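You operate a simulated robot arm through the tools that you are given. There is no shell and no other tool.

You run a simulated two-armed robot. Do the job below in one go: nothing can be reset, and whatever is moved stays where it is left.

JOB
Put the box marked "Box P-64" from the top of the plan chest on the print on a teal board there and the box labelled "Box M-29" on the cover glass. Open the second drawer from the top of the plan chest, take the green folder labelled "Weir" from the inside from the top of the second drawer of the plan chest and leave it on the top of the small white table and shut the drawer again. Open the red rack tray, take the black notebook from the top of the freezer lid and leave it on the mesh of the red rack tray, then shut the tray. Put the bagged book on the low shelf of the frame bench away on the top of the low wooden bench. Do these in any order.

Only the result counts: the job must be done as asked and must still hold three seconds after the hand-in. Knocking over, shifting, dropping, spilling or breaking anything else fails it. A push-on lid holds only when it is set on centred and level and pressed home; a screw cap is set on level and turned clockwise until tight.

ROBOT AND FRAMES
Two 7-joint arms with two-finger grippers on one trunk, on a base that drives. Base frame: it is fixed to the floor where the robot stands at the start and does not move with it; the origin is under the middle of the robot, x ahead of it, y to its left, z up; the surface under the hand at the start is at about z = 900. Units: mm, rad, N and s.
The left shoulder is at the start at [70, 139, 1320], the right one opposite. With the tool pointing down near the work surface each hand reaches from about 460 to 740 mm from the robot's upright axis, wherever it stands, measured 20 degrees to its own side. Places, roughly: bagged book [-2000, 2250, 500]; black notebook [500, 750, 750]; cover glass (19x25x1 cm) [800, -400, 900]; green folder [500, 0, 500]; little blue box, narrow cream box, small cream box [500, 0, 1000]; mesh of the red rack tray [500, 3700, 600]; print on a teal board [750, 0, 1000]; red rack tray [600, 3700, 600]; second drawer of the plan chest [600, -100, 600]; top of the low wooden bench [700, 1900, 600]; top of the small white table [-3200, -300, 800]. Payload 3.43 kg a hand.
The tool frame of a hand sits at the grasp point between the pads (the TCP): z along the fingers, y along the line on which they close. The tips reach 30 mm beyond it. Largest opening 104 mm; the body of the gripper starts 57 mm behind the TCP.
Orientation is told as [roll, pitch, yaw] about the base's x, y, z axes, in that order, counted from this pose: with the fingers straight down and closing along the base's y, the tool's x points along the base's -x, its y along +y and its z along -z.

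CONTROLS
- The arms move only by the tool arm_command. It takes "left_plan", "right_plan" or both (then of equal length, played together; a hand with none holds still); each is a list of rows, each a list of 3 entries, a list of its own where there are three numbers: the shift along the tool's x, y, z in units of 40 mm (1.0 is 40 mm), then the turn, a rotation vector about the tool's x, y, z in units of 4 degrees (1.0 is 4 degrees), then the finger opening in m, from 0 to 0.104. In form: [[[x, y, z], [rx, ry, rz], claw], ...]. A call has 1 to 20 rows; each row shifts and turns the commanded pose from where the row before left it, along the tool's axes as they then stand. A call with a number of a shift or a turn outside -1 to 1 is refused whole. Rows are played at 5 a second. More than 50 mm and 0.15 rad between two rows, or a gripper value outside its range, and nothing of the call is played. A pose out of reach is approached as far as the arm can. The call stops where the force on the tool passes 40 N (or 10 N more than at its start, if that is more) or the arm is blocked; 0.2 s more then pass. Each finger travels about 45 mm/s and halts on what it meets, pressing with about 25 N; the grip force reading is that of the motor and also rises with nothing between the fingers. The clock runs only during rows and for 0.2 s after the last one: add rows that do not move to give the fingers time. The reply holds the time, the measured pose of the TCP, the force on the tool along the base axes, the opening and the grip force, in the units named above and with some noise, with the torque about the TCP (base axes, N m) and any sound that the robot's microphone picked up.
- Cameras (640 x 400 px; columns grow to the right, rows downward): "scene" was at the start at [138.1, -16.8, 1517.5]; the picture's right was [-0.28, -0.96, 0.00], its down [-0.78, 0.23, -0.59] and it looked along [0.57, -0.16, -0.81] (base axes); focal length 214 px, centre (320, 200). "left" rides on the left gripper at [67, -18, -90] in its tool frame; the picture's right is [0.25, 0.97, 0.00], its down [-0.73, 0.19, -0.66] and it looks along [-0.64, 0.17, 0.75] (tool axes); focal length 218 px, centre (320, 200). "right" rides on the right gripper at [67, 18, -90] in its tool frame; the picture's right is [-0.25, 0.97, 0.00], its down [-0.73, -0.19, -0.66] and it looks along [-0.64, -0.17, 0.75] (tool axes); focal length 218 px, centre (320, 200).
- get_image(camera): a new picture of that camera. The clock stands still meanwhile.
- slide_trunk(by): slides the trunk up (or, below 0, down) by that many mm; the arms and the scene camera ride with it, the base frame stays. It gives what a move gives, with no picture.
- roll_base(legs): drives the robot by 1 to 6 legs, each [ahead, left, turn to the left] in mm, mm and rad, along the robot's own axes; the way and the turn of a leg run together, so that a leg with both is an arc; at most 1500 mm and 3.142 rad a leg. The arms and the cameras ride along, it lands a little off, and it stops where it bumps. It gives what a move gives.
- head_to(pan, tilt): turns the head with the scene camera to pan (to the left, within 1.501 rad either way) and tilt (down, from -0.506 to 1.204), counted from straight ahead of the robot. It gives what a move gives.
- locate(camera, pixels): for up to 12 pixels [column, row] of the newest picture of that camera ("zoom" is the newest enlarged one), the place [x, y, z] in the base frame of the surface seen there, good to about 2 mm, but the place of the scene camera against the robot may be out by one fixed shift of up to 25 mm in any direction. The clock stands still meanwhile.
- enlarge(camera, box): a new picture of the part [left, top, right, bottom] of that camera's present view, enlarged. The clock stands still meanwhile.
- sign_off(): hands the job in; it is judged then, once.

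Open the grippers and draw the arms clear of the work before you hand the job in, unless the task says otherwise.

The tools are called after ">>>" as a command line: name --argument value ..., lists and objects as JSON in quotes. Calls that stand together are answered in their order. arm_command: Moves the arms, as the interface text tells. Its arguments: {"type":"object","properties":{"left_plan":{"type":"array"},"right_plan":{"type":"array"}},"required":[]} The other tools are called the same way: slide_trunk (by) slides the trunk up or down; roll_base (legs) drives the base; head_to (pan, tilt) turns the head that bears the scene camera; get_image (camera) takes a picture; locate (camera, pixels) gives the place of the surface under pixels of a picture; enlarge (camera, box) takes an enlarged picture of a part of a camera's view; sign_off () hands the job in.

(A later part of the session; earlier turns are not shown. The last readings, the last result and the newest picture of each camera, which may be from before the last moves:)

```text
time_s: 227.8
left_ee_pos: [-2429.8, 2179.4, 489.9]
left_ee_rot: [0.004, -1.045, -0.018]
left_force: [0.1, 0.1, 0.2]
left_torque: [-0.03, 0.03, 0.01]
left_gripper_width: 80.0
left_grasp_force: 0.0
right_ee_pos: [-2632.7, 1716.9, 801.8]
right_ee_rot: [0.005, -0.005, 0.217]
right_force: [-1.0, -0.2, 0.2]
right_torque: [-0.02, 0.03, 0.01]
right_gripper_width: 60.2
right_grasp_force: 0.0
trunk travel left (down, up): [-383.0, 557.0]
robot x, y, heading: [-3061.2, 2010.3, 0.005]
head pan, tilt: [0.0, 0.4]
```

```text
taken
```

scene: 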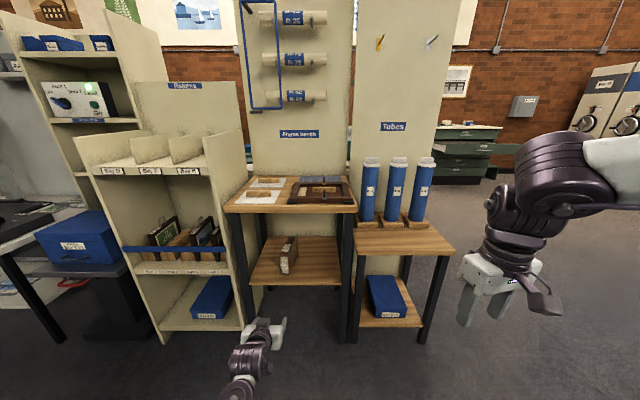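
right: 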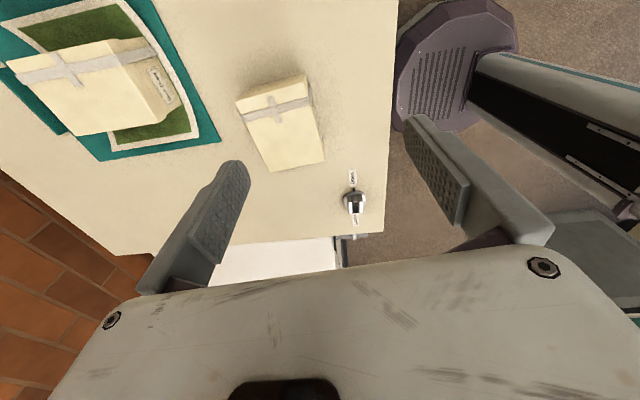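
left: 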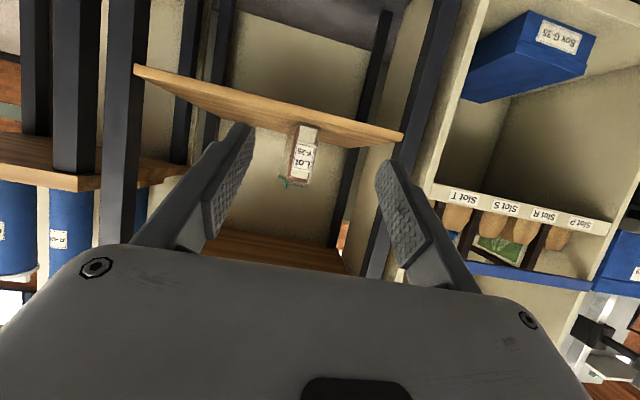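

The left camera view is upside down, with the book at (303,155). I'll zoom and locate its edges.

>>> enlarge --camera "left" --box '[260, 100, 350, 200]'

>>> locate --camera "zoom" --pixels '[[300, 110], [370, 130], [345, 320], [280, 300], [330, 215], [285, 210], [270, 320], [350, 260], [320, 100], [420, 150]]'

```text
4.00 times, centred on (305, 150) of left
```

zoom: 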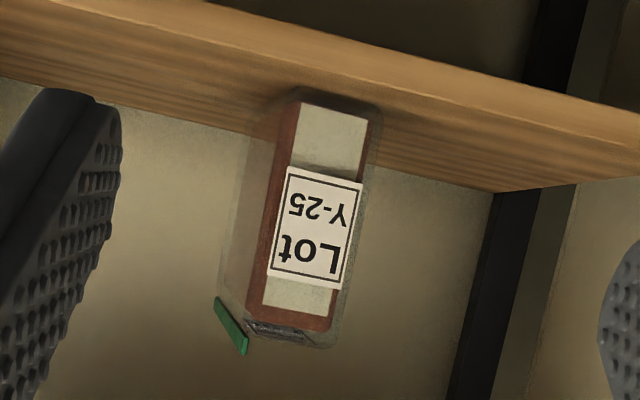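

```text
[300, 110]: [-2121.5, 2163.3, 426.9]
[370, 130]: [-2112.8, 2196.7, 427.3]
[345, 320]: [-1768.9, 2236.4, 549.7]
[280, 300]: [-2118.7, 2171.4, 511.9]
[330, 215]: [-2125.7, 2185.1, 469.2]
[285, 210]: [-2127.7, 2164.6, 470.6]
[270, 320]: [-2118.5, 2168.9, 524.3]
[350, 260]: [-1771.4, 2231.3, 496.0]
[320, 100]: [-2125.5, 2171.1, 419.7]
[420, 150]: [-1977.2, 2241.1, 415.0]
```

The book spans y 2161–2197 with its front at x≈−2123, and the hand is centred at y=2179. I'll drive 300 mm ahead, then finish with the arm.

>>> roll_base --legs '[[290, 0, 0]]'

>>> get_image --camera "left"

>>> get_image --camera "scene"

```text
time_s: 229.8
left_ee_pos: [-2135.5, 2175.9, 490.0]
left_ee_rot: [0.006, -1.044, -0.023]
left_force: [0.7, -0.1, 0.2]
left_torque: [0.03, 0.01, 0.01]
left_gripper_width: 80.1
left_grasp_force: 0.1
right_ee_pos: [-2339.3, 1714.7, 801.4]
right_ee_rot: [0.006, -0.003, 0.212]
right_force: [0.2, -0.3, -0.1]
right_torque: [0.0, 0.03, 0.02]
right_gripper_width: 59.8
right_grasp_force: 0.0
trunk travel left (down, up): [-383.0, 557.0]
robot x, y, heading: [-2766.7, 2013.8, -0.003]
head pan, tilt: [0.0, 0.4]
```

```text
taken
```

left: 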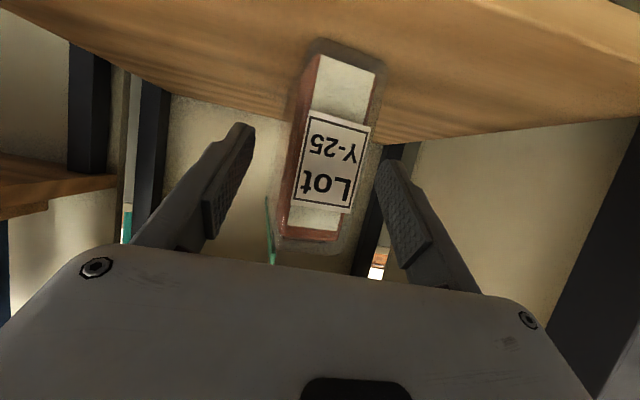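

```text
taken
```

scene: 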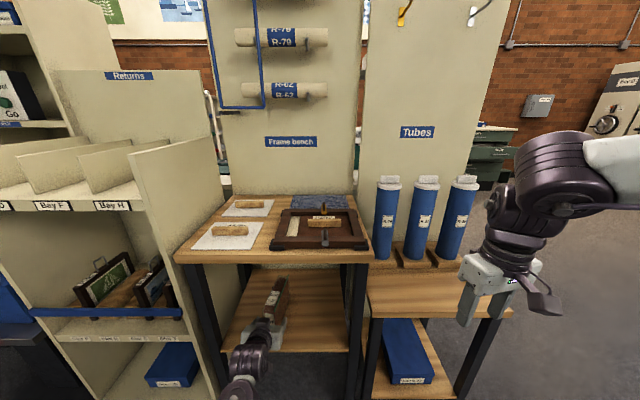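

The book is between the fingers. I'll advance 45 mm more in +x with +3 mm in y, then close.

>>> arm_command --left_plan '[[[-0.19, 0.03, 0.325], [0, 0, 0], 0.08], [[-0.19, 0.03, 0.325], [0, 0, 0], 0.08], [[-0.19, 0.03, 0.325], [0, 0, 0], 0.08], [[0, 0, 0], [0, 0, 0], 0.08]]'

>>> get_image --camera "left"

```text
time_s: 230.8
left_ee_pos: [-2091.5, 2179.1, 491.2]
left_ee_rot: [0.007, -1.045, -0.023]
left_force: [0.5, -0.5, 0.3]
left_torque: [0.0, 0.04, 0.0]
left_gripper_width: 80.1
left_grasp_force: 0.0
right_ee_pos: [-2340.6, 1715.3, 802.8]
right_ee_rot: [0.005, -0.006, 0.21]
right_force: [0.4, 0.6, 0.3]
right_torque: [-0.02, -0.04, -0.02]
right_gripper_width: 60.0
right_grasp_force: 0.0
trunk travel left (down, up): [-383.0, 557.0]
robot x, y, heading: [-2766.0, 2010.5, -0.001]
head pan, tilt: [0.0, 0.4]
```

```text
taken
```

left: 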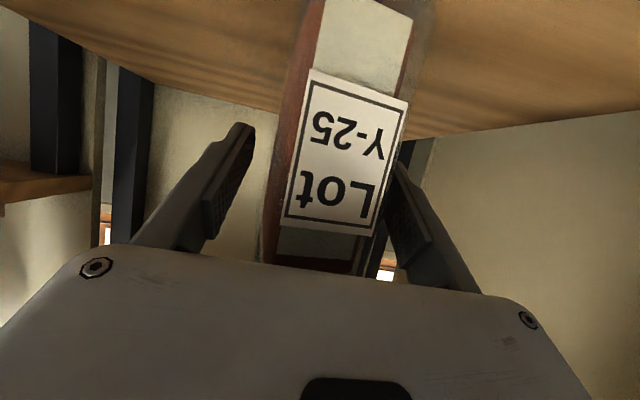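

The clearance between the gripper body and the book's top corner is about 9 mm, so I stop here and close.

>>> arm_command --left_plan '[[[0, 0, 0], [0, 0, 0], 0.06], [[0, 0, 0], [0, 0, 0], 0.04], [[0, 0, 0], [0, 0, 0], 0.02], [[0, 0, 0], [0, 0, 0], 0.02], [[0, 0, 0], [0, 0, 0], 0.02], [[0, 0, 0], [0, 0, 0], 0.02], [[0, 0, 0], [0, 0, 0], 0.02]]'

>>> get_image --camera "left"

```text
time_s: 232.4
left_ee_pos: [-2090.0, 2178.0, 491.9]
left_ee_rot: [0.008, -1.046, -0.022]
left_force: [0.4, 0.7, -0.9]
left_torque: [-0.09, -0.04, 0.15]
left_gripper_width: 47.8
left_grasp_force: 25.1
right_ee_pos: [-2340.6, 1714.6, 801.7]
right_ee_rot: [0.007, -0.006, 0.209]
right_force: [-0.9, 0.4, -0.5]
right_torque: [-0.02, -0.01, 0.01]
right_gripper_width: 59.8
right_grasp_force: 0.0
trunk travel left (down, up): [-383.0, 557.0]
robot x, y, heading: [-2767.7, 2008.9, -0.003]
head pan, tilt: [0.0, 0.4]
```

```text
taken
```

left: 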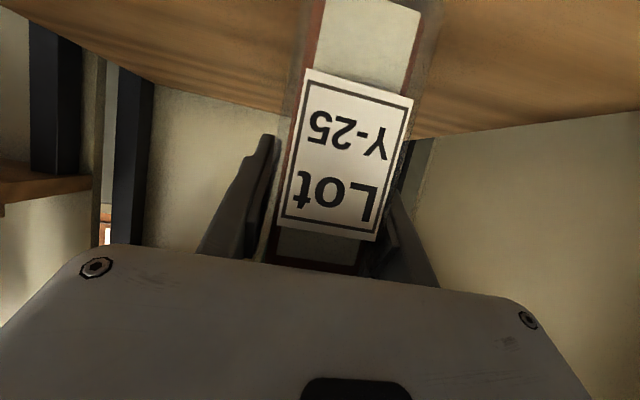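

It is gripped at 47.8 mm with 25 N. I'll raise the trunk 50 mm and check the load and the view.

>>> slide_trunk --by 50

>>> get_image --camera "left"

>>> enlarge --camera "scene" --box '[170, 180, 400, 400]'

```text
time_s: 233.3
left_ee_pos: [-2090.7, 2178.6, 539.2]
left_ee_rot: [0.005, -1.042, -0.022]
left_force: [-0.6, -0.7, -6.2]
left_torque: [0.0, 0.21, -0.02]
left_gripper_width: 47.6
left_grasp_force: 24.9
right_ee_pos: [-2339.0, 1715.0, 851.5]
right_ee_rot: [0.005, -0.004, 0.21]
right_force: [0.6, -0.2, -0.5]
right_torque: [0.0, 0.04, -0.01]
right_gripper_width: 60.0
right_grasp_force: 0.0
trunk travel left (down, up): [-433.0, 507.0]
robot x, y, heading: [-2768.3, 2011.8, 0.002]
head pan, tilt: [0.0, 0.4]
```

```text
taken
```

left: 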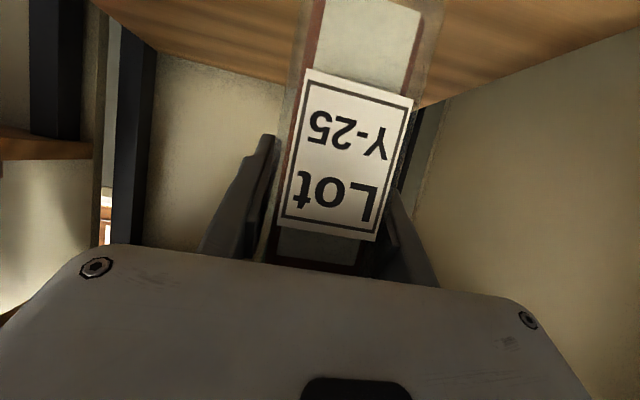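

```text
1.82 times, centred on (285, 290) of scene
```

zoom: 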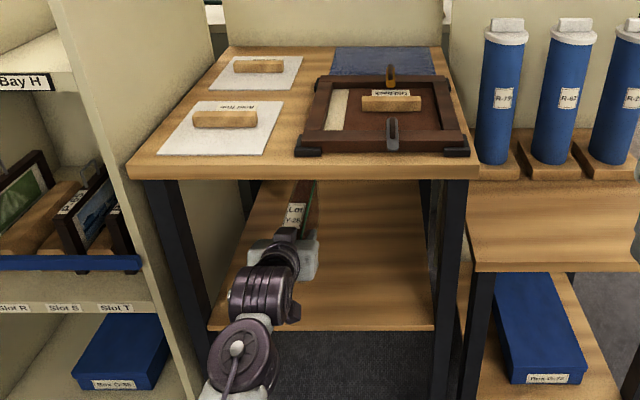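

The book is held (about 6 N load) and level. I'll back out straight by 380 mm.

>>> roll_base --legs '[[-200, 0, 0], [-180, 0, 0]]'

>>> get_image --camera "left"

>>> get_image --camera "scene"

```text
time_s: 235.9
left_ee_pos: [-2463.1, 2181.4, 541.5]
left_ee_rot: [0.005, -1.047, -0.022]
left_force: [-0.6, 0.3, -5.3]
left_torque: [-0.01, 0.22, 0.0]
left_gripper_width: 47.7
left_grasp_force: 25.6
right_ee_pos: [-2712.4, 1716.7, 852.7]
right_ee_rot: [0.006, -0.004, 0.21]
right_force: [0.1, -0.3, -0.9]
right_torque: [-0.01, -0.02, 0.02]
right_gripper_width: 60.0
right_grasp_force: 0.0
trunk travel left (down, up): [-433.0, 507.0]
robot x, y, heading: [-3138.4, 2014.7, 0.002]
head pan, tilt: [0.0, 0.4]
```

```text
taken
```

left: 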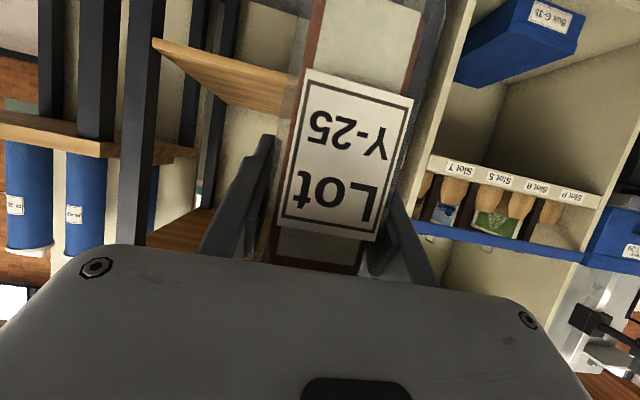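

```text
taken
```

scene: 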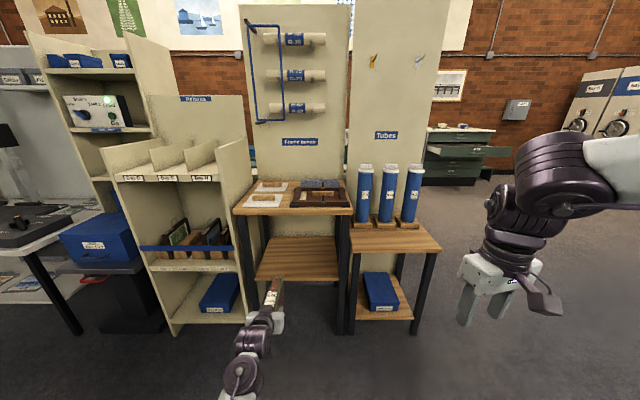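

The book is free of the shelf. I'll raise the trunk 150 mm and drive right along the aisle to y≈700, clear of the benches, then forward.

>>> slide_trunk --by 150

>>> roll_base --legs '[[0, -1290, 0], [1400, 0, 0]]'

>>> head_to --pan 0.4 --tilt 0.4

>>> get_image --camera "scene"

```text
time_s: 237.7
left_ee_pos: [-2462.3, 2180.1, 689.5]
left_ee_rot: [0.005, -1.043, -0.023]
left_force: [0.5, -0.3, -4.3]
left_torque: [0.0, 0.25, -0.01]
left_gripper_width: 47.9
left_grasp_force: 25.4
right_ee_pos: [-2712.1, 1715.7, 1002.5]
right_ee_rot: [0.006, -0.004, 0.21]
right_force: [0.1, 0.8, 0.4]
right_torque: [-0.01, -0.01, 0.01]
right_gripper_width: 60.1
right_grasp_force: 0.1
trunk travel left (down, up): [-583.0, 357.0]
robot x, y, heading: [-3135.4, 2014.2, -0.001]
head pan, tilt: [0.0, 0.4]
```

```text
time_s: 250.8
left_ee_pos: [-1028.8, 913.8, 689.9]
left_ee_rot: [0.005, -1.043, -0.018]
left_force: [-0.3, 0.1, -5.0]
left_torque: [-0.02, 0.25, 0.03]
left_gripper_width: 47.8
left_grasp_force: 24.6
right_ee_pos: [-1275.0, 449.0, 1000.9]
right_ee_rot: [0.006, -0.003, 0.218]
right_force: [0.2, -0.1, -0.4]
right_torque: [0.01, 0.0, -0.01]
right_gripper_width: 60.0
right_grasp_force: 0.0
trunk travel left (down, up): [-583.0, 357.0]
robot x, y, heading: [-1707.0, 747.7, 0.0]
head pan, tilt: [0.0, 0.4]
```

```text
time_s: 251.7
left_ee_pos: [-1029.4, 914.4, 689.1]
left_ee_rot: [0.005, -1.045, -0.017]
left_force: [0.1, -0.4, -4.2]
left_torque: [0.0, 0.22, -0.01]
left_gripper_width: 47.6
left_grasp_force: 24.7
right_ee_pos: [-1275.4, 449.4, 1000.8]
right_ee_rot: [0.004, -0.001, 0.217]
right_force: [0.3, 0.6, -0.2]
right_torque: [-0.03, -0.04, 0.01]
right_gripper_width: 60.0
right_grasp_force: 0.0
trunk travel left (down, up): [-583.0, 357.0]
robot x, y, heading: [-1706.2, 746.1, 0.004]
head pan, tilt: [0.4, 0.4]
```

```text
taken
```

scene: 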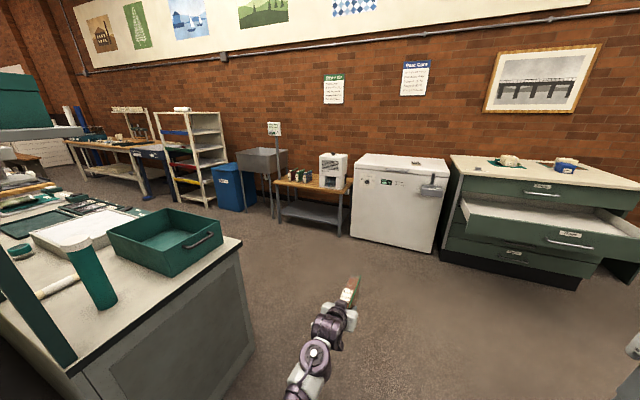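

I can see the freezer, a wooden bench with a printer, a sink, a blue bin and a white rack beyond. I'll locate these to identify the low wooden bench.

>>> locate --camera "scene" --pixels '[[300, 187], [285, 182], [335, 190], [260, 160], [230, 185], [200, 130], [210, 165], [180, 195], [140, 145], [100, 145], [360, 200], [435, 190]]'

>>> enlarge --camera "scene" --box '[60, 90, 360, 250]'

```text
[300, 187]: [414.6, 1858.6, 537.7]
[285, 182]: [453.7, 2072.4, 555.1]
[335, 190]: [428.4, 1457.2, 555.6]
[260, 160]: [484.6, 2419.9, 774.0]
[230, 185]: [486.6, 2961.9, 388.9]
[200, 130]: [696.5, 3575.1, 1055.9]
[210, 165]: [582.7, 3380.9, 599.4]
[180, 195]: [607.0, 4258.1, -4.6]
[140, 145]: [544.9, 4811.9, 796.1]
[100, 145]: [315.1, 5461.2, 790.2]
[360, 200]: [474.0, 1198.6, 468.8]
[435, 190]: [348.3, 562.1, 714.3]
```

```text
2.13 times, centred on (210, 170) of scene
```

zoom: 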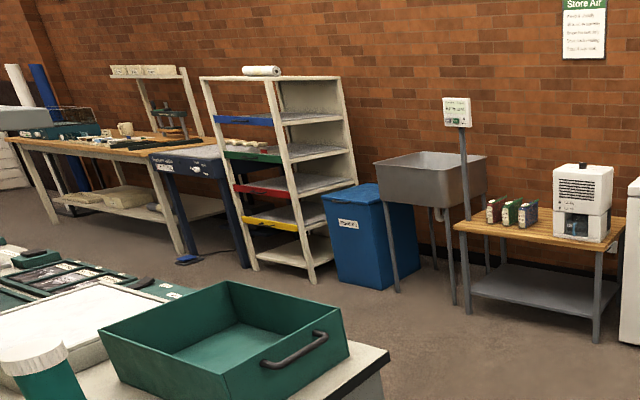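

The low wooden bench is at y≈1400–2150, x from about 420, top z≈557, with four books and a printer. The coloured-tray rack stands at y≈3350–4100. I'll drive on to about (−500,1750).

>>> roll_base --legs '[[1200, 0, 0], [0, 1000, 0]]'

>>> head_to --pan 0.1 --tilt 0.5

>>> get_image --camera "scene"

```text
time_s: 262.7
left_ee_pos: [156.4, 1958.9, 689.7]
left_ee_rot: [0.005, -1.045, -0.022]
left_force: [0.6, 0.6, -4.9]
left_torque: [-0.01, 0.22, 0.0]
left_gripper_width: 48.0
left_grasp_force: 25.3
right_ee_pos: [-92.2, 1494.8, 1001.4]
right_ee_rot: [0.006, -0.004, 0.21]
right_force: [0.3, -0.1, 0.9]
right_torque: [0.0, 0.05, 0.0]
right_gripper_width: 60.0
right_grasp_force: 0.1
trunk travel left (down, up): [-583.0, 357.0]
robot x, y, heading: [-518.4, 1790.8, 0.0]
head pan, tilt: [0.4, 0.4]
```

```text
time_s: 263.5
left_ee_pos: [156.3, 1957.7, 689.8]
left_ee_rot: [0.006, -1.043, -0.025]
left_force: [-0.8, 0.6, -4.5]
left_torque: [0.0, 0.23, -0.01]
left_gripper_width: 47.6
left_grasp_force: 24.8
right_ee_pos: [-93.4, 1494.2, 1002.4]
right_ee_rot: [0.006, -0.003, 0.211]
right_force: [-0.2, -0.2, -0.5]
right_torque: [0.02, 0.0, 0.01]
right_gripper_width: 59.8
right_grasp_force: 0.0
trunk travel left (down, up): [-583.0, 357.0]
robot x, y, heading: [-523.0, 1791.7, -0.004]
head pan, tilt: [0.099, 0.499]
```

```text
taken
```

scene: 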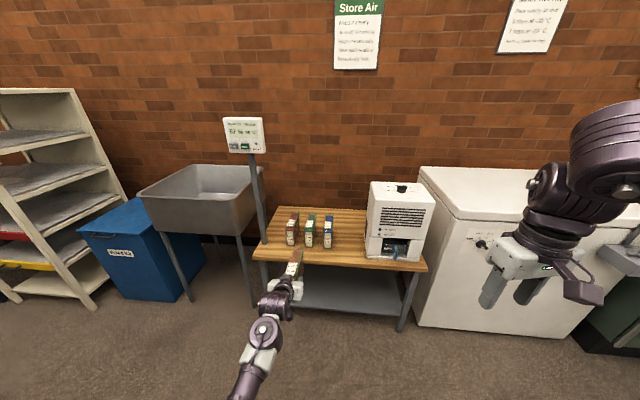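

Now I see the bench with three bagged books at (290–330,230) and the printer at (398,220). I'll zoom in to find free space for my book.

>>> enlarge --camera "scene" --box '[230, 180, 450, 310]'

>>> locate --camera "zoom" --pixels '[[180, 190], [235, 190], [285, 185], [300, 100], [330, 150], [350, 210], [400, 225], [80, 210], [130, 90], [560, 250], [440, 240], [340, 230]]'

```text
2.91 times, centred on (340, 245) of scene
```

zoom: 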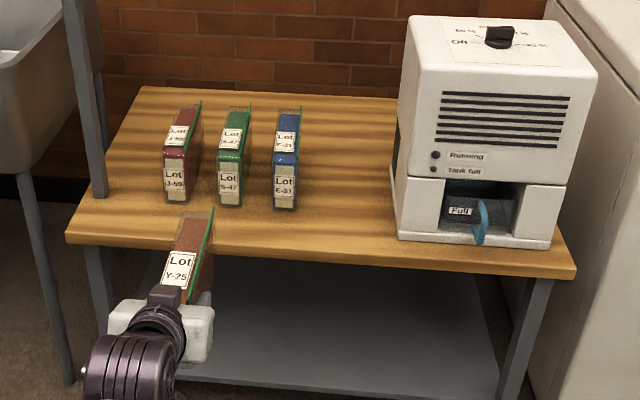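

```text
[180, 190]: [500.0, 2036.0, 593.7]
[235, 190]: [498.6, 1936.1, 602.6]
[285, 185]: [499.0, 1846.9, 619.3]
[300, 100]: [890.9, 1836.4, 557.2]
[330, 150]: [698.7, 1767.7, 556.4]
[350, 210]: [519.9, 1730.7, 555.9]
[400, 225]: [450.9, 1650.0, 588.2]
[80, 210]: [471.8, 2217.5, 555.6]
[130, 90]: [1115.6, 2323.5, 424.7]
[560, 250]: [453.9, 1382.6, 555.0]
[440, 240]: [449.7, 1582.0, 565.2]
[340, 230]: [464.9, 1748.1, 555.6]
```

There's a free gap between the blue book (y≥1825) and the printer (y≤1652). I'll line up at y≈1742 and bring the book over the bench at its present height (bottom z≈614, bench z≈560).

>>> roll_base --legs '[[0, -216, 0], [250, 0, 0]]'

>>> get_image --camera "left"

>>> get_image --camera "scene"

```text
time_s: 266.6
left_ee_pos: [404.6, 1738.3, 690.1]
left_ee_rot: [0.007, -1.043, -0.024]
left_force: [-0.3, -0.5, -4.7]
left_torque: [-0.02, 0.24, 0.0]
left_gripper_width: 47.6
left_grasp_force: 25.2
right_ee_pos: [154.4, 1273.6, 1002.1]
right_ee_rot: [0.005, -0.004, 0.21]
right_force: [-0.1, -0.4, 0.3]
right_torque: [0.01, -0.02, 0.02]
right_gripper_width: 59.9
right_grasp_force: 0.1
trunk travel left (down, up): [-583.0, 357.0]
robot x, y, heading: [-270.0, 1573.2, 0.002]
head pan, tilt: [0.099, 0.499]
```

```text
taken
```

left: 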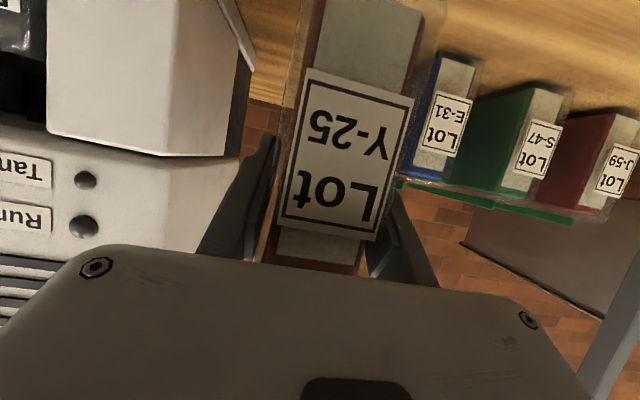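

```text
taken
```

scene: 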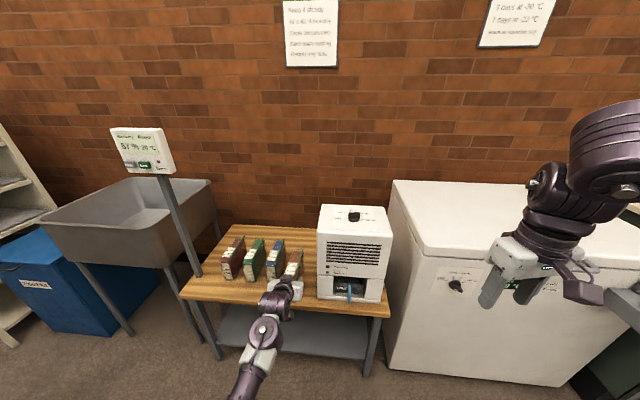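

My book is between the printer and the blue book. I'll locate the printer's edge, the blue bag and the bench surface with the left camera.

>>> locate --camera "left" --pixels '[[235, 150], [248, 80], [425, 170], [440, 110], [480, 30], [270, 90], [540, 40], [410, 185]]'

```text
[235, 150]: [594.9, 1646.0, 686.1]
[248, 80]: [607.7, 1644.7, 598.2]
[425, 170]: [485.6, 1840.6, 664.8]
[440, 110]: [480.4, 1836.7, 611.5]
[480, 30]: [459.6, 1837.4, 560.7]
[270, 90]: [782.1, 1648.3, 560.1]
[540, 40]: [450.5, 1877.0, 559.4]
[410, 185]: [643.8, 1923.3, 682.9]
```

The margins are about 56 mm on one side and 69 mm on the other, and the bench surface is z=560. I'll advance 100 mm and lower 47 mm.

>>> roll_base --legs '[[100, 0, 0]]'

>>> slide_trunk --by -47

>>> get_image --camera "left"

```text
time_s: 267.8
left_ee_pos: [501.3, 1739.7, 689.5]
left_ee_rot: [0.005, -1.041, -0.023]
left_force: [-0.2, -1.0, -5.9]
left_torque: [0.0, 0.28, 0.01]
left_gripper_width: 48.0
left_grasp_force: 24.9
right_ee_pos: [253.2, 1275.4, 1001.1]
right_ee_rot: [0.005, -0.003, 0.21]
right_force: [0.0, -1.1, -0.2]
right_torque: [0.0, 0.0, -0.02]
right_gripper_width: 59.9
right_grasp_force: 0.0
trunk travel left (down, up): [-583.0, 357.0]
robot x, y, heading: [-177.7, 1571.3, -0.003]
head pan, tilt: [0.099, 0.499]
```

```text
time_s: 268.6
left_ee_pos: [501.3, 1740.4, 642.9]
left_ee_rot: [0.006, -1.043, -0.022]
left_force: [0.0, 0.0, -5.1]
left_torque: [-0.03, 0.26, 0.0]
left_gripper_width: 47.7
left_grasp_force: 25.1
right_ee_pos: [251.9, 1276.0, 954.4]
right_ee_rot: [0.005, -0.005, 0.21]
right_force: [-0.5, -0.2, 0.4]
right_torque: [-0.02, 0.01, 0.01]
right_gripper_width: 60.1
right_grasp_force: 0.2
trunk travel left (down, up): [-536.0, 404.0]
robot x, y, heading: [-175.5, 1573.1, -0.001]
head pan, tilt: [0.099, 0.499]
```

```text
taken
```

left: 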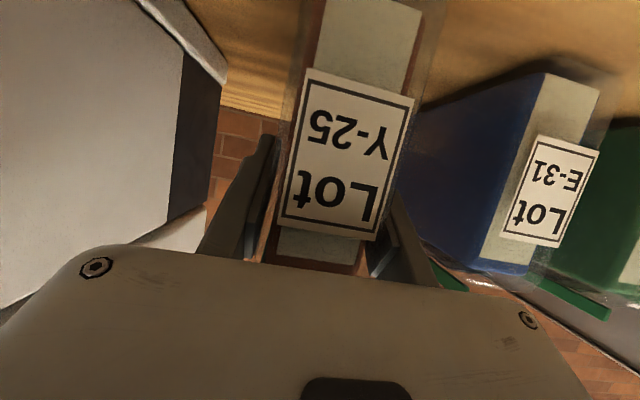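

It's about 6 mm above contact. I'll lower in small trunk steps while watching the force.

>>> slide_trunk --by -5

>>> slide_trunk --by -2

```text
time_s: 269.2
left_ee_pos: [501.8, 1739.6, 636.7]
left_ee_rot: [0.005, -1.041, -0.022]
left_force: [-0.7, -0.2, -5.3]
left_torque: [-0.03, 0.24, 0.02]
left_gripper_width: 47.8
left_grasp_force: 25.3
right_ee_pos: [252.6, 1275.5, 949.5]
right_ee_rot: [0.004, -0.004, 0.212]
right_force: [0.9, 0.1, 0.4]
right_torque: [0.02, -0.01, 0.01]
right_gripper_width: 60.0
right_grasp_force: 0.0
trunk travel left (down, up): [-531.0, 409.0]
robot x, y, heading: [-173.3, 1570.7, 0.002]
head pan, tilt: [0.099, 0.499]
```

```text
time_s: 269.7
left_ee_pos: [502.7, 1739.3, 637.2]
left_ee_rot: [0.005, -1.046, -0.022]
left_force: [0.0, 0.1, -1.1]
left_torque: [-0.1, -0.28, 0.03]
left_gripper_width: 47.9
left_grasp_force: 24.7
right_ee_pos: [252.2, 1274.7, 947.5]
right_ee_rot: [0.004, -0.007, 0.211]
right_force: [0.2, -0.1, 0.0]
right_torque: [0.04, -0.03, -0.03]
right_gripper_width: 60.0
right_grasp_force: 0.1
trunk travel left (down, up): [-529.0, 411.0]
robot x, y, heading: [-176.5, 1572.5, 0.002]
head pan, tilt: [0.099, 0.499]
```

The book has touched (load −1.1 N). I'll go 1 mm more so it rests fully, then open the fingers.

>>> slide_trunk --by -1

>>> arm_command --left_plan '[[[0, 0, 0], [0, 0, 0], 0.055], [[0, 0, 0], [0, 0, 0], 0.065], [[0, 0, 0], [0, 0, 0], 0.07], [[0, 0, 0], [0, 0, 0], 0.07], [[0, 0, 0], [0, 0, 0], 0.07]]'

>>> get_image --camera "left"

```text
time_s: 270.2
left_ee_pos: [501.5, 1739.6, 635.8]
left_ee_rot: [0.004, -1.047, -0.02]
left_force: [-0.1, 0.0, 2.5]
left_torque: [-0.15, -0.79, 0.12]
left_gripper_width: 47.8
left_grasp_force: 25.6
right_ee_pos: [252.3, 1275.6, 947.2]
right_ee_rot: [0.004, -0.007, 0.211]
right_force: [-0.7, 0.3, 0.2]
right_torque: [0.02, -0.01, 0.0]
right_gripper_width: 59.9
right_grasp_force: 0.0
trunk travel left (down, up): [-528.0, 412.0]
robot x, y, heading: [-174.3, 1573.5, -0.001]
head pan, tilt: [0.099, 0.499]
```

```text
time_s: 271.4
left_ee_pos: [501.7, 1738.9, 635.7]
left_ee_rot: [0.007, -1.045, -0.022]
left_force: [-0.5, 0.1, 0.2]
left_torque: [-0.01, -0.02, 0.0]
left_gripper_width: 70.1
left_grasp_force: 0.1
right_ee_pos: [251.6, 1275.0, 946.0]
right_ee_rot: [0.005, -0.003, 0.213]
right_force: [-0.2, -0.6, 0.0]
right_torque: [0.01, 0.02, 0.02]
right_gripper_width: 59.7
right_grasp_force: 0.1
trunk travel left (down, up): [-528.0, 412.0]
robot x, y, heading: [-173.6, 1572.4, -0.003]
head pan, tilt: [0.099, 0.499]
```

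```text
taken
```

left: 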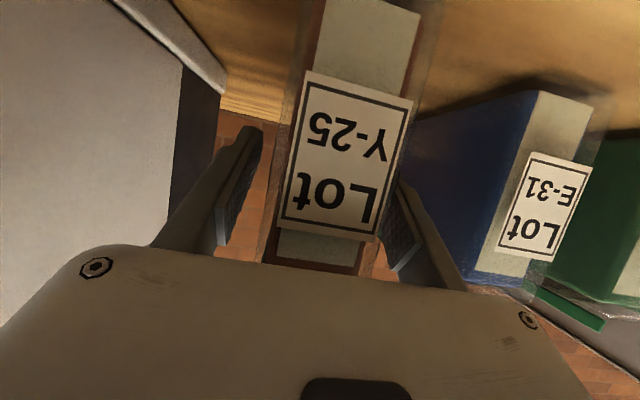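

The fingers are open and off the bag. I'll back straight out 250 mm and check that the book stands.

>>> roll_base --legs '[[-120, 0, 0], [-200, 0, 0]]'

>>> get_image --camera "scene"

>>> enlarge --camera "scene" --box '[180, 190, 410, 330]'

```text
time_s: 273.8
left_ee_pos: [181.4, 1740.9, 635.3]
left_ee_rot: [0.007, -1.043, -0.021]
left_force: [-0.1, -0.4, -0.3]
left_torque: [0.0, -0.01, 0.0]
left_gripper_width: 70.1
left_grasp_force: 0.2
right_ee_pos: [-66.6, 1275.2, 947.0]
right_ee_rot: [0.003, -0.005, 0.214]
right_force: [-0.8, 0.1, -0.4]
right_torque: [0.04, -0.01, 0.03]
right_gripper_width: 59.9
right_grasp_force: 0.0
trunk travel left (down, up): [-528.0, 412.0]
robot x, y, heading: [-493.4, 1571.7, 0.001]
head pan, tilt: [0.099, 0.499]
```

```text
taken
```

scene: 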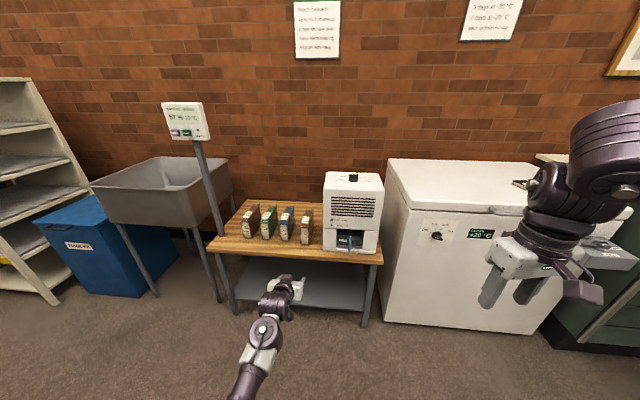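

```text
2.78 times, centred on (295, 260) of scene
```

zoom: 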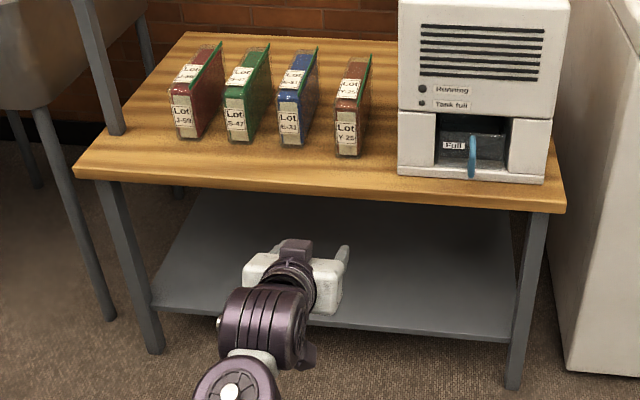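

The book stands on the low wooden bench next to the others. Next I'll shut the Maps drawer. I'll drive back toward the chest, and on the way level the left hand and close its fingers for a straight push above the handle.

>>> roll_base --legs '[[0, -870, 0], [-430, 0, 0], [0, -970, 0]]'

>>> arm_command --left_plan '[[[0, 0, 0], [0, -1, 0], 0.05], [[0, 0, 0], [0, -1, 0], 0.02], [[0, 0, 0], [0, -1, 0], 0.0], [[0, 0, 0], [0, -1, 0], 0.0], [[0, 0, 0], [0, -1, 0], 0.0], [[0, 0, 0], [0, -1, 0], 0.0], [[0, 0, 0], [0, -1, 0], 0.0], [[0, 0, 0], [0, -0.5, 0], 0.0]]'

>>> head_to --pan 0.1 --tilt 0.6

>>> get_image --camera "scene"

```text
time_s: 285.3
left_ee_pos: [-219.4, -76.0, 636.5]
left_ee_rot: [0.006, -1.044, 0.025]
left_force: [-0.1, 0.0, -0.4]
left_torque: [-0.01, 0.0, 0.02]
left_gripper_width: 69.8
left_grasp_force: 0.1
right_ee_pos: [-446.4, -551.1, 946.6]
right_ee_rot: [0.006, -0.005, 0.259]
right_force: [-1.2, 0.9, 0.6]
right_torque: [-0.01, -0.01, -0.04]
right_gripper_width: 59.9
right_grasp_force: 0.0
trunk travel left (down, up): [-528.0, 412.0]
robot x, y, heading: [-888.3, -275.3, 0.046]
head pan, tilt: [0.099, 0.499]
```

```text
time_s: 287.1
left_ee_pos: [-218.7, -76.7, 635.4]
left_ee_rot: [0.842, -1.567, -0.812]
left_force: [-0.1, 0.8, -0.3]
left_torque: [-0.02, -0.03, -0.03]
left_gripper_width: 0.0
left_grasp_force: 25.0
right_ee_pos: [-447.5, -550.7, 946.7]
right_ee_rot: [0.005, -0.007, 0.256]
right_force: [-0.1, 0.2, 0.3]
right_torque: [-0.01, 0.0, 0.03]
right_gripper_width: 60.2
right_grasp_force: 0.0
trunk travel left (down, up): [-528.0, 412.0]
robot x, y, heading: [-890.5, -273.1, 0.046]
head pan, tilt: [0.099, 0.499]
```

```text
time_s: 287.8
left_ee_pos: [-218.9, -75.5, 635.1]
left_ee_rot: [0.731, -1.564, -0.702]
left_force: [0.3, -0.3, 0.4]
left_torque: [-0.04, 0.01, 0.01]
left_gripper_width: 0.0
left_grasp_force: 25.0
right_ee_pos: [-447.3, -549.6, 947.2]
right_ee_rot: [0.006, -0.005, 0.259]
right_force: [0.6, 0.0, -0.4]
right_torque: [-0.01, 0.02, 0.01]
right_gripper_width: 60.0
right_grasp_force: 0.0
trunk travel left (down, up): [-528.0, 412.0]
robot x, y, heading: [-886.0, -272.2, 0.045]
head pan, tilt: [0.099, 0.6]
```

```text
taken
```

scene: 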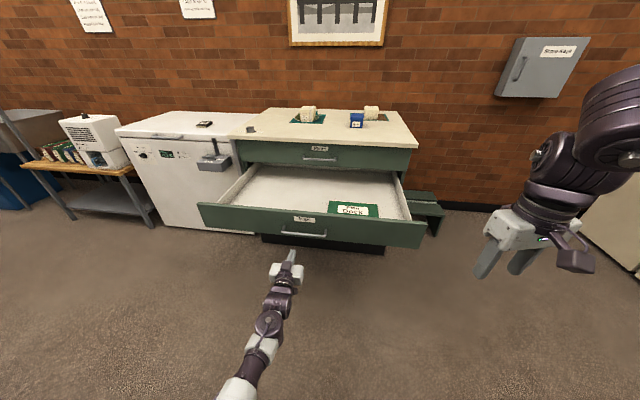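

The hand is level with closed fingers. I'll straighten the heading (−0.045), raise 58 mm to the area above the handle, and look.

>>> roll_base --legs '[[0, 0, -0.046]]'

>>> slide_trunk --by 59

>>> get_image --camera "left"

>>> enlarge --camera "scene" --box '[190, 150, 440, 310]'

```text
time_s: 288.6
left_ee_pos: [-211.8, -107.8, 635.2]
left_ee_rot: [0.783, -1.566, -0.801]
left_force: [-0.2, 0.1, 0.1]
left_torque: [0.02, 0.01, 0.03]
left_gripper_width: 0.0
left_grasp_force: 24.7
right_ee_pos: [-459.6, -571.0, 946.8]
right_ee_rot: [0.004, -0.005, 0.21]
right_force: [0.3, -0.4, 0.9]
right_torque: [0.03, -0.04, 0.0]
right_gripper_width: 60.0
right_grasp_force: 0.1
trunk travel left (down, up): [-528.0, 412.0]
robot x, y, heading: [-889.7, -277.1, -0.004]
head pan, tilt: [0.099, 0.6]
```

```text
time_s: 289.6
left_ee_pos: [-211.4, -105.8, 695.0]
left_ee_rot: [0.727, -1.565, -0.745]
left_force: [0.0, -0.2, -0.3]
left_torque: [-0.02, 0.0, -0.01]
left_gripper_width: 0.0
left_grasp_force: 25.2
right_ee_pos: [-459.9, -570.6, 1005.3]
right_ee_rot: [0.004, -0.006, 0.21]
right_force: [0.0, -0.1, -0.4]
right_torque: [-0.01, 0.01, -0.03]
right_gripper_width: 59.9
right_grasp_force: 0.1
trunk travel left (down, up): [-587.0, 353.0]
robot x, y, heading: [-890.9, -274.3, -0.003]
head pan, tilt: [0.099, 0.6]
```

```text
taken
```

left: 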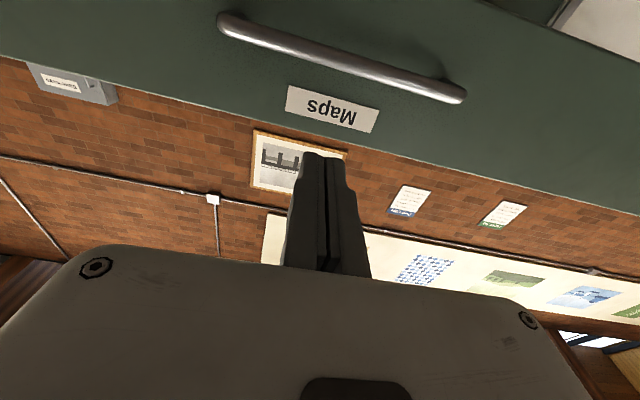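

```text
2.50 times, centred on (315, 230) of scene
```

zoom: 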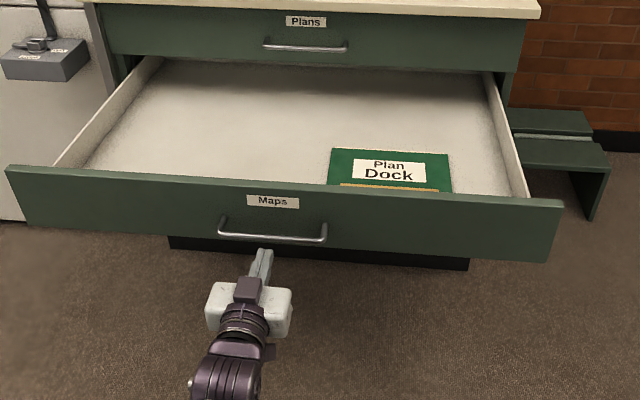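

I'll check the drawer front's heights relative to the fingers (z 695) with the left camera.

>>> locate --camera "left" --pixels '[[330, 108], [335, 135], [300, 125], [340, 60], [230, 25], [455, 95], [400, 120]]'

```text
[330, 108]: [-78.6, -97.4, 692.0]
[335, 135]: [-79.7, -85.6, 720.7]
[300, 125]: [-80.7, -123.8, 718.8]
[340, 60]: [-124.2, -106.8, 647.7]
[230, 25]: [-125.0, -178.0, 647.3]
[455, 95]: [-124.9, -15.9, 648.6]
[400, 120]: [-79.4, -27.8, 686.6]
```

The drawer face is at x=−79 and my fingertips at x≈−181, z 695, between the handle and the top edge. I'll push by driving: 100 mm to touch, then 200 mm.

>>> roll_base --legs '[[100, 0, 0], [200, 0, 0]]'

>>> get_image --camera "scene"

```text
time_s: 291.9
left_ee_pos: [89.5, -106.7, 693.3]
left_ee_rot: [0.65, -1.566, -0.668]
left_force: [-0.4, -0.2, 0.6]
left_torque: [0.0, 0.01, -0.01]
left_gripper_width: 0.0
left_grasp_force: 35.1
right_ee_pos: [-159.8, -570.8, 1004.9]
right_ee_rot: [0.004, -0.005, 0.212]
right_force: [0.1, -0.6, -0.1]
right_torque: [0.02, -0.01, -0.02]
right_gripper_width: 60.1
right_grasp_force: 0.1
trunk travel left (down, up): [-587.0, 353.0]
robot x, y, heading: [-588.1, -272.8, 0.002]
head pan, tilt: [0.099, 0.6]
```

```text
taken
```

scene: 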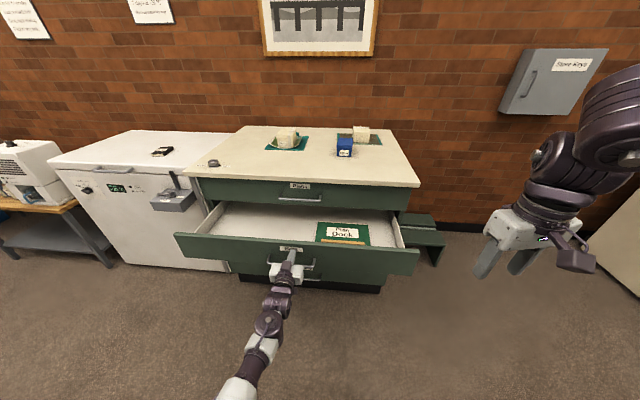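

The drawer slides in smoothly. The fingertips are at x≈120 and the closed face is at 357, so I'll push 200 mm more.

>>> roll_base --legs '[[200, 0, 0]]'

>>> get_image --camera "scene"

```text
time_s: 293.5
left_ee_pos: [294.3, -107.9, 694.7]
left_ee_rot: [0.595, -1.565, -0.613]
left_force: [0.4, 0.6, -0.4]
left_torque: [0.0, 0.03, -0.01]
left_gripper_width: 0.0
left_grasp_force: 35.1
right_ee_pos: [44.3, -571.0, 1005.6]
right_ee_rot: [0.004, -0.004, 0.209]
right_force: [-0.2, 0.2, -0.1]
right_torque: [0.0, 0.02, 0.01]
right_gripper_width: 59.9
right_grasp_force: 0.0
trunk travel left (down, up): [-587.0, 353.0]
robot x, y, heading: [-383.5, -274.7, 0.002]
head pan, tilt: [0.099, 0.6]
```

```text
taken
```

scene: 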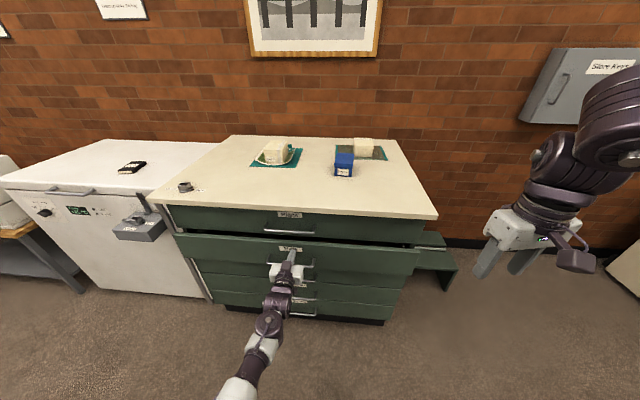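

About 33 mm is left. I'll finish with small arm steps along tool z until the force rises.

>>> arm_command --left_plan '[[[0, 0, 0.2], [0, 0, 0], 0.0], [[0, 0, 0.2], [0, 0, 0], 0.0], [[0, 0, 0.2], [0, 0, 0], 0.0], [[0, 0, 0.15], [0, 0, 0], 0.0], [[0, 0, 0.1], [0, 0, 0], 0.0], [[0, 0, 0.1], [0, 0, 0], 0.0], [[0, 0, 0.1], [0, 0, 0], 0.0]]'

>>> enlarge --camera "scene" --box '[150, 180, 450, 340]'

```text
time_s: 295.1
left_ee_pos: [335.0, -109.1, 694.5]
left_ee_rot: [0.499, -1.563, -0.519]
left_force: [-16.4, -2.1, -1.6]
left_torque: [0.02, -0.1, 0.09]
left_gripper_width: 0.1
left_grasp_force: 34.6
right_ee_pos: [43.3, -570.7, 1007.2]
right_ee_rot: [0.005, -0.005, 0.209]
right_force: [0.4, -0.1, -0.5]
right_torque: [-0.03, -0.01, -0.02]
right_gripper_width: 60.3
right_grasp_force: 0.1
trunk travel left (down, up): [-587.0, 353.0]
robot x, y, heading: [-383.6, -272.3, -0.001]
head pan, tilt: [0.099, 0.6]
```

```text
2.13 times, centred on (300, 260) of scene
```

zoom: 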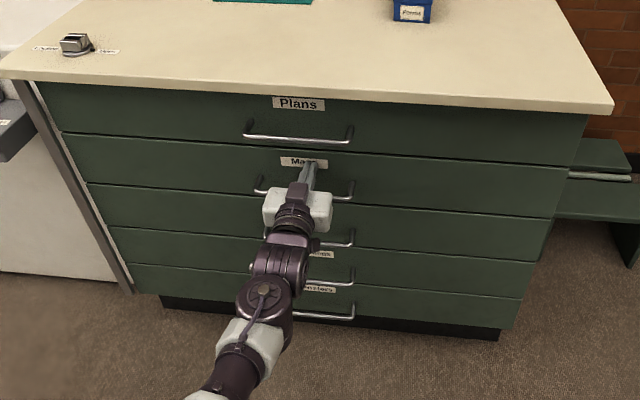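

The Maps drawer is flush with the others, with a 16 N stop force. I'll back off and drive left along the wall toward the tray rack, stopping to look on the way.

>>> roll_base --legs '[[-140, 0, 0], [0, 1500, 0], [0, 1300, 0]]'

>>> head_to --pan 0.5 --tilt 0.4

>>> get_image --camera "scene"

```text
time_s: 309.5
left_ee_pos: [107.2, 2702.2, 694.1]
left_ee_rot: [0.625, -1.565, -0.584]
left_force: [-0.8, -0.1, -0.1]
left_torque: [-0.03, -0.01, 0.01]
left_gripper_width: 0.0
left_grasp_force: 35.1
right_ee_pos: [-157.6, 2224.2, 1006.3]
right_ee_rot: [0.006, -0.006, 0.268]
right_force: [-0.2, 0.2, -0.1]
right_torque: [0.0, 0.01, 0.01]
right_gripper_width: 60.0
right_grasp_force: 0.0
trunk travel left (down, up): [-587.0, 353.0]
robot x, y, heading: [-600.4, 2496.8, 0.058]
head pan, tilt: [0.099, 0.6]
```

```text
time_s: 310.4
left_ee_pos: [106.9, 2703.1, 693.7]
left_ee_rot: [0.673, -1.566, -0.634]
left_force: [-0.1, -0.1, -0.4]
left_torque: [0.05, -0.01, 0.02]
left_gripper_width: 0.0
left_grasp_force: 34.8
right_ee_pos: [-156.6, 2222.8, 1005.8]
right_ee_rot: [0.006, -0.006, 0.269]
right_force: [0.7, -0.2, -0.1]
right_torque: [0.01, 0.01, -0.04]
right_gripper_width: 59.8
right_grasp_force: 0.1
trunk travel left (down, up): [-587.0, 353.0]
robot x, y, heading: [-601.4, 2497.4, 0.059]
head pan, tilt: [0.499, 0.4]
```

```text
taken
```

scene: 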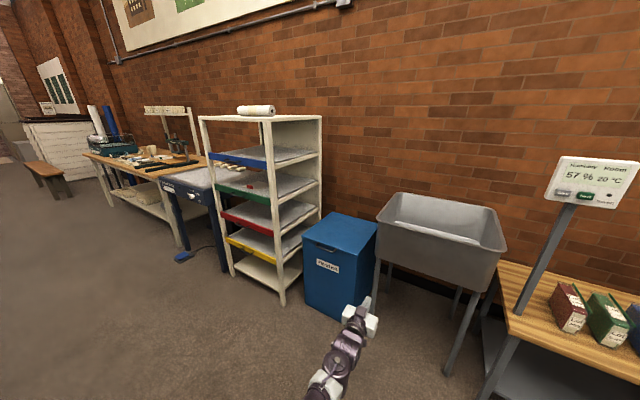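

The rack has blue, green, red and yellow trays at about (265,210). I'll straighten up and move further left to y≈3550.

>>> roll_base --legs '[[0, 0, -0.058], [0, 1050, 0]]'

>>> head_to --pan 0.1 --tilt 0.5

>>> get_image --camera "scene"

```text
time_s: 316.1
left_ee_pos: [97.3, 3721.1, 694.4]
left_ee_rot: [0.616, -1.567, -0.603]
left_force: [1.1, 0.3, -0.6]
left_torque: [0.0, 0.02, 0.02]
left_gripper_width: 0.0
left_grasp_force: 34.6
right_ee_pos: [-179.9, 3248.9, 1006.0]
right_ee_rot: [0.005, -0.006, 0.244]
right_force: [0.6, 0.2, 0.0]
right_torque: [0.01, 0.02, 0.01]
right_gripper_width: 60.1
right_grasp_force: 0.0
trunk travel left (down, up): [-587.0, 353.0]
robot x, y, heading: [-615.6, 3533.2, 0.027]
head pan, tilt: [0.499, 0.4]
```

```text
time_s: 317.0
left_ee_pos: [96.7, 3721.0, 692.7]
left_ee_rot: [0.666, -1.565, -0.652]
left_force: [1.4, 0.4, -0.1]
left_torque: [-0.04, 0.02, 0.02]
left_gripper_width: 0.0
left_grasp_force: 34.7
right_ee_pos: [-179.7, 3248.2, 1006.0]
right_ee_rot: [0.006, -0.006, 0.243]
right_force: [-0.1, 0.5, -0.2]
right_torque: [0.0, 0.02, 0.0]
right_gripper_width: 60.0
right_grasp_force: 0.0
trunk travel left (down, up): [-587.0, 353.0]
robot x, y, heading: [-619.2, 3535.1, 0.033]
head pan, tilt: [0.099, 0.499]
```

```text
taken
```

scene: 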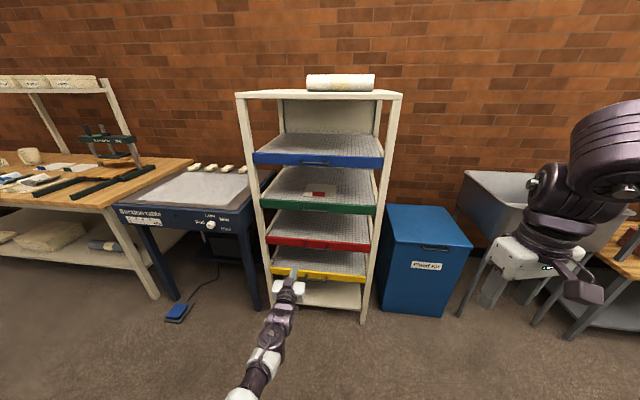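

Now I have a front view of the rack, with the red tray at about (318,243). I'll zoom in to see its handle.

>>> enlarge --camera "scene" --box '[240, 120, 400, 300]'

>>> locate --camera "zoom" --pixels '[[310, 270], [255, 265], [370, 278], [310, 190], [315, 345], [290, 235], [350, 240], [310, 265], [330, 272], [235, 250], [225, 330], [400, 200]]'

```text
2.22 times, centred on (320, 210) of scene
```

zoom: 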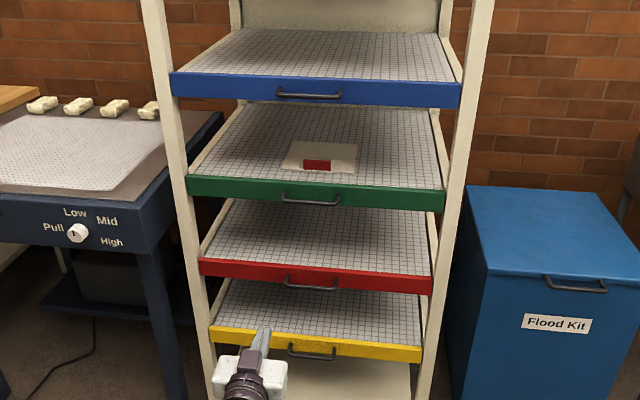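

```text
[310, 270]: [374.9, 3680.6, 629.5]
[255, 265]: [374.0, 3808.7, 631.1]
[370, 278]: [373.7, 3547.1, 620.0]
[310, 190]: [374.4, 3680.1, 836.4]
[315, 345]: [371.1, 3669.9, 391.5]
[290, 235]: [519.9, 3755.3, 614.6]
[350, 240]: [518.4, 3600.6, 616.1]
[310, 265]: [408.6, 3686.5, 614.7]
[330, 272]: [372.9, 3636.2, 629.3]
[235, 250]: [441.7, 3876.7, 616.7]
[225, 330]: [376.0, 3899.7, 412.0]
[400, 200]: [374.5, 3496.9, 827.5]
```

The red tray's front is at x≈360, z≈600–635, and its bow handle hangs at zoom (285–337,283–288). I'll zoom closer and locate the handle bar.

>>> enlarge --camera "scene" --box '[290, 225, 350, 265]'

```text
10.00 times, centred on (320, 245) of scene
```

zoom: 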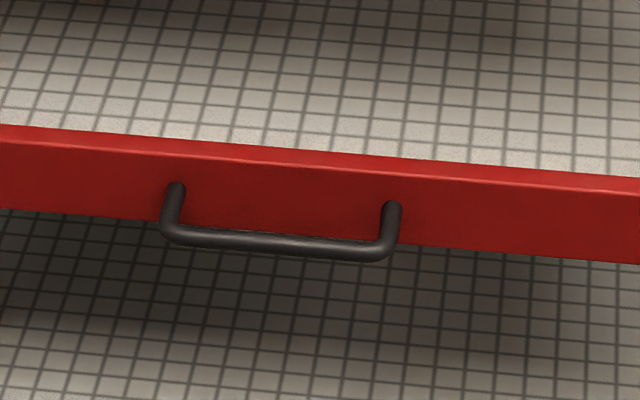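

>>> locate --camera "zoom" --pixels '[[180, 235], [280, 244], [380, 252], [175, 190], [391, 206], [280, 190], [280, 157], [280, 225]]'

```text
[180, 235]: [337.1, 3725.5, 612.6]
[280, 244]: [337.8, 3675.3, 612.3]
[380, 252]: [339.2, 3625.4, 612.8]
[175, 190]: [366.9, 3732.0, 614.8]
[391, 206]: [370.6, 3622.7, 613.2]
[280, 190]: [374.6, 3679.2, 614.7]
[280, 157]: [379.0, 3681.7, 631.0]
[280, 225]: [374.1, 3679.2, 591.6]
```

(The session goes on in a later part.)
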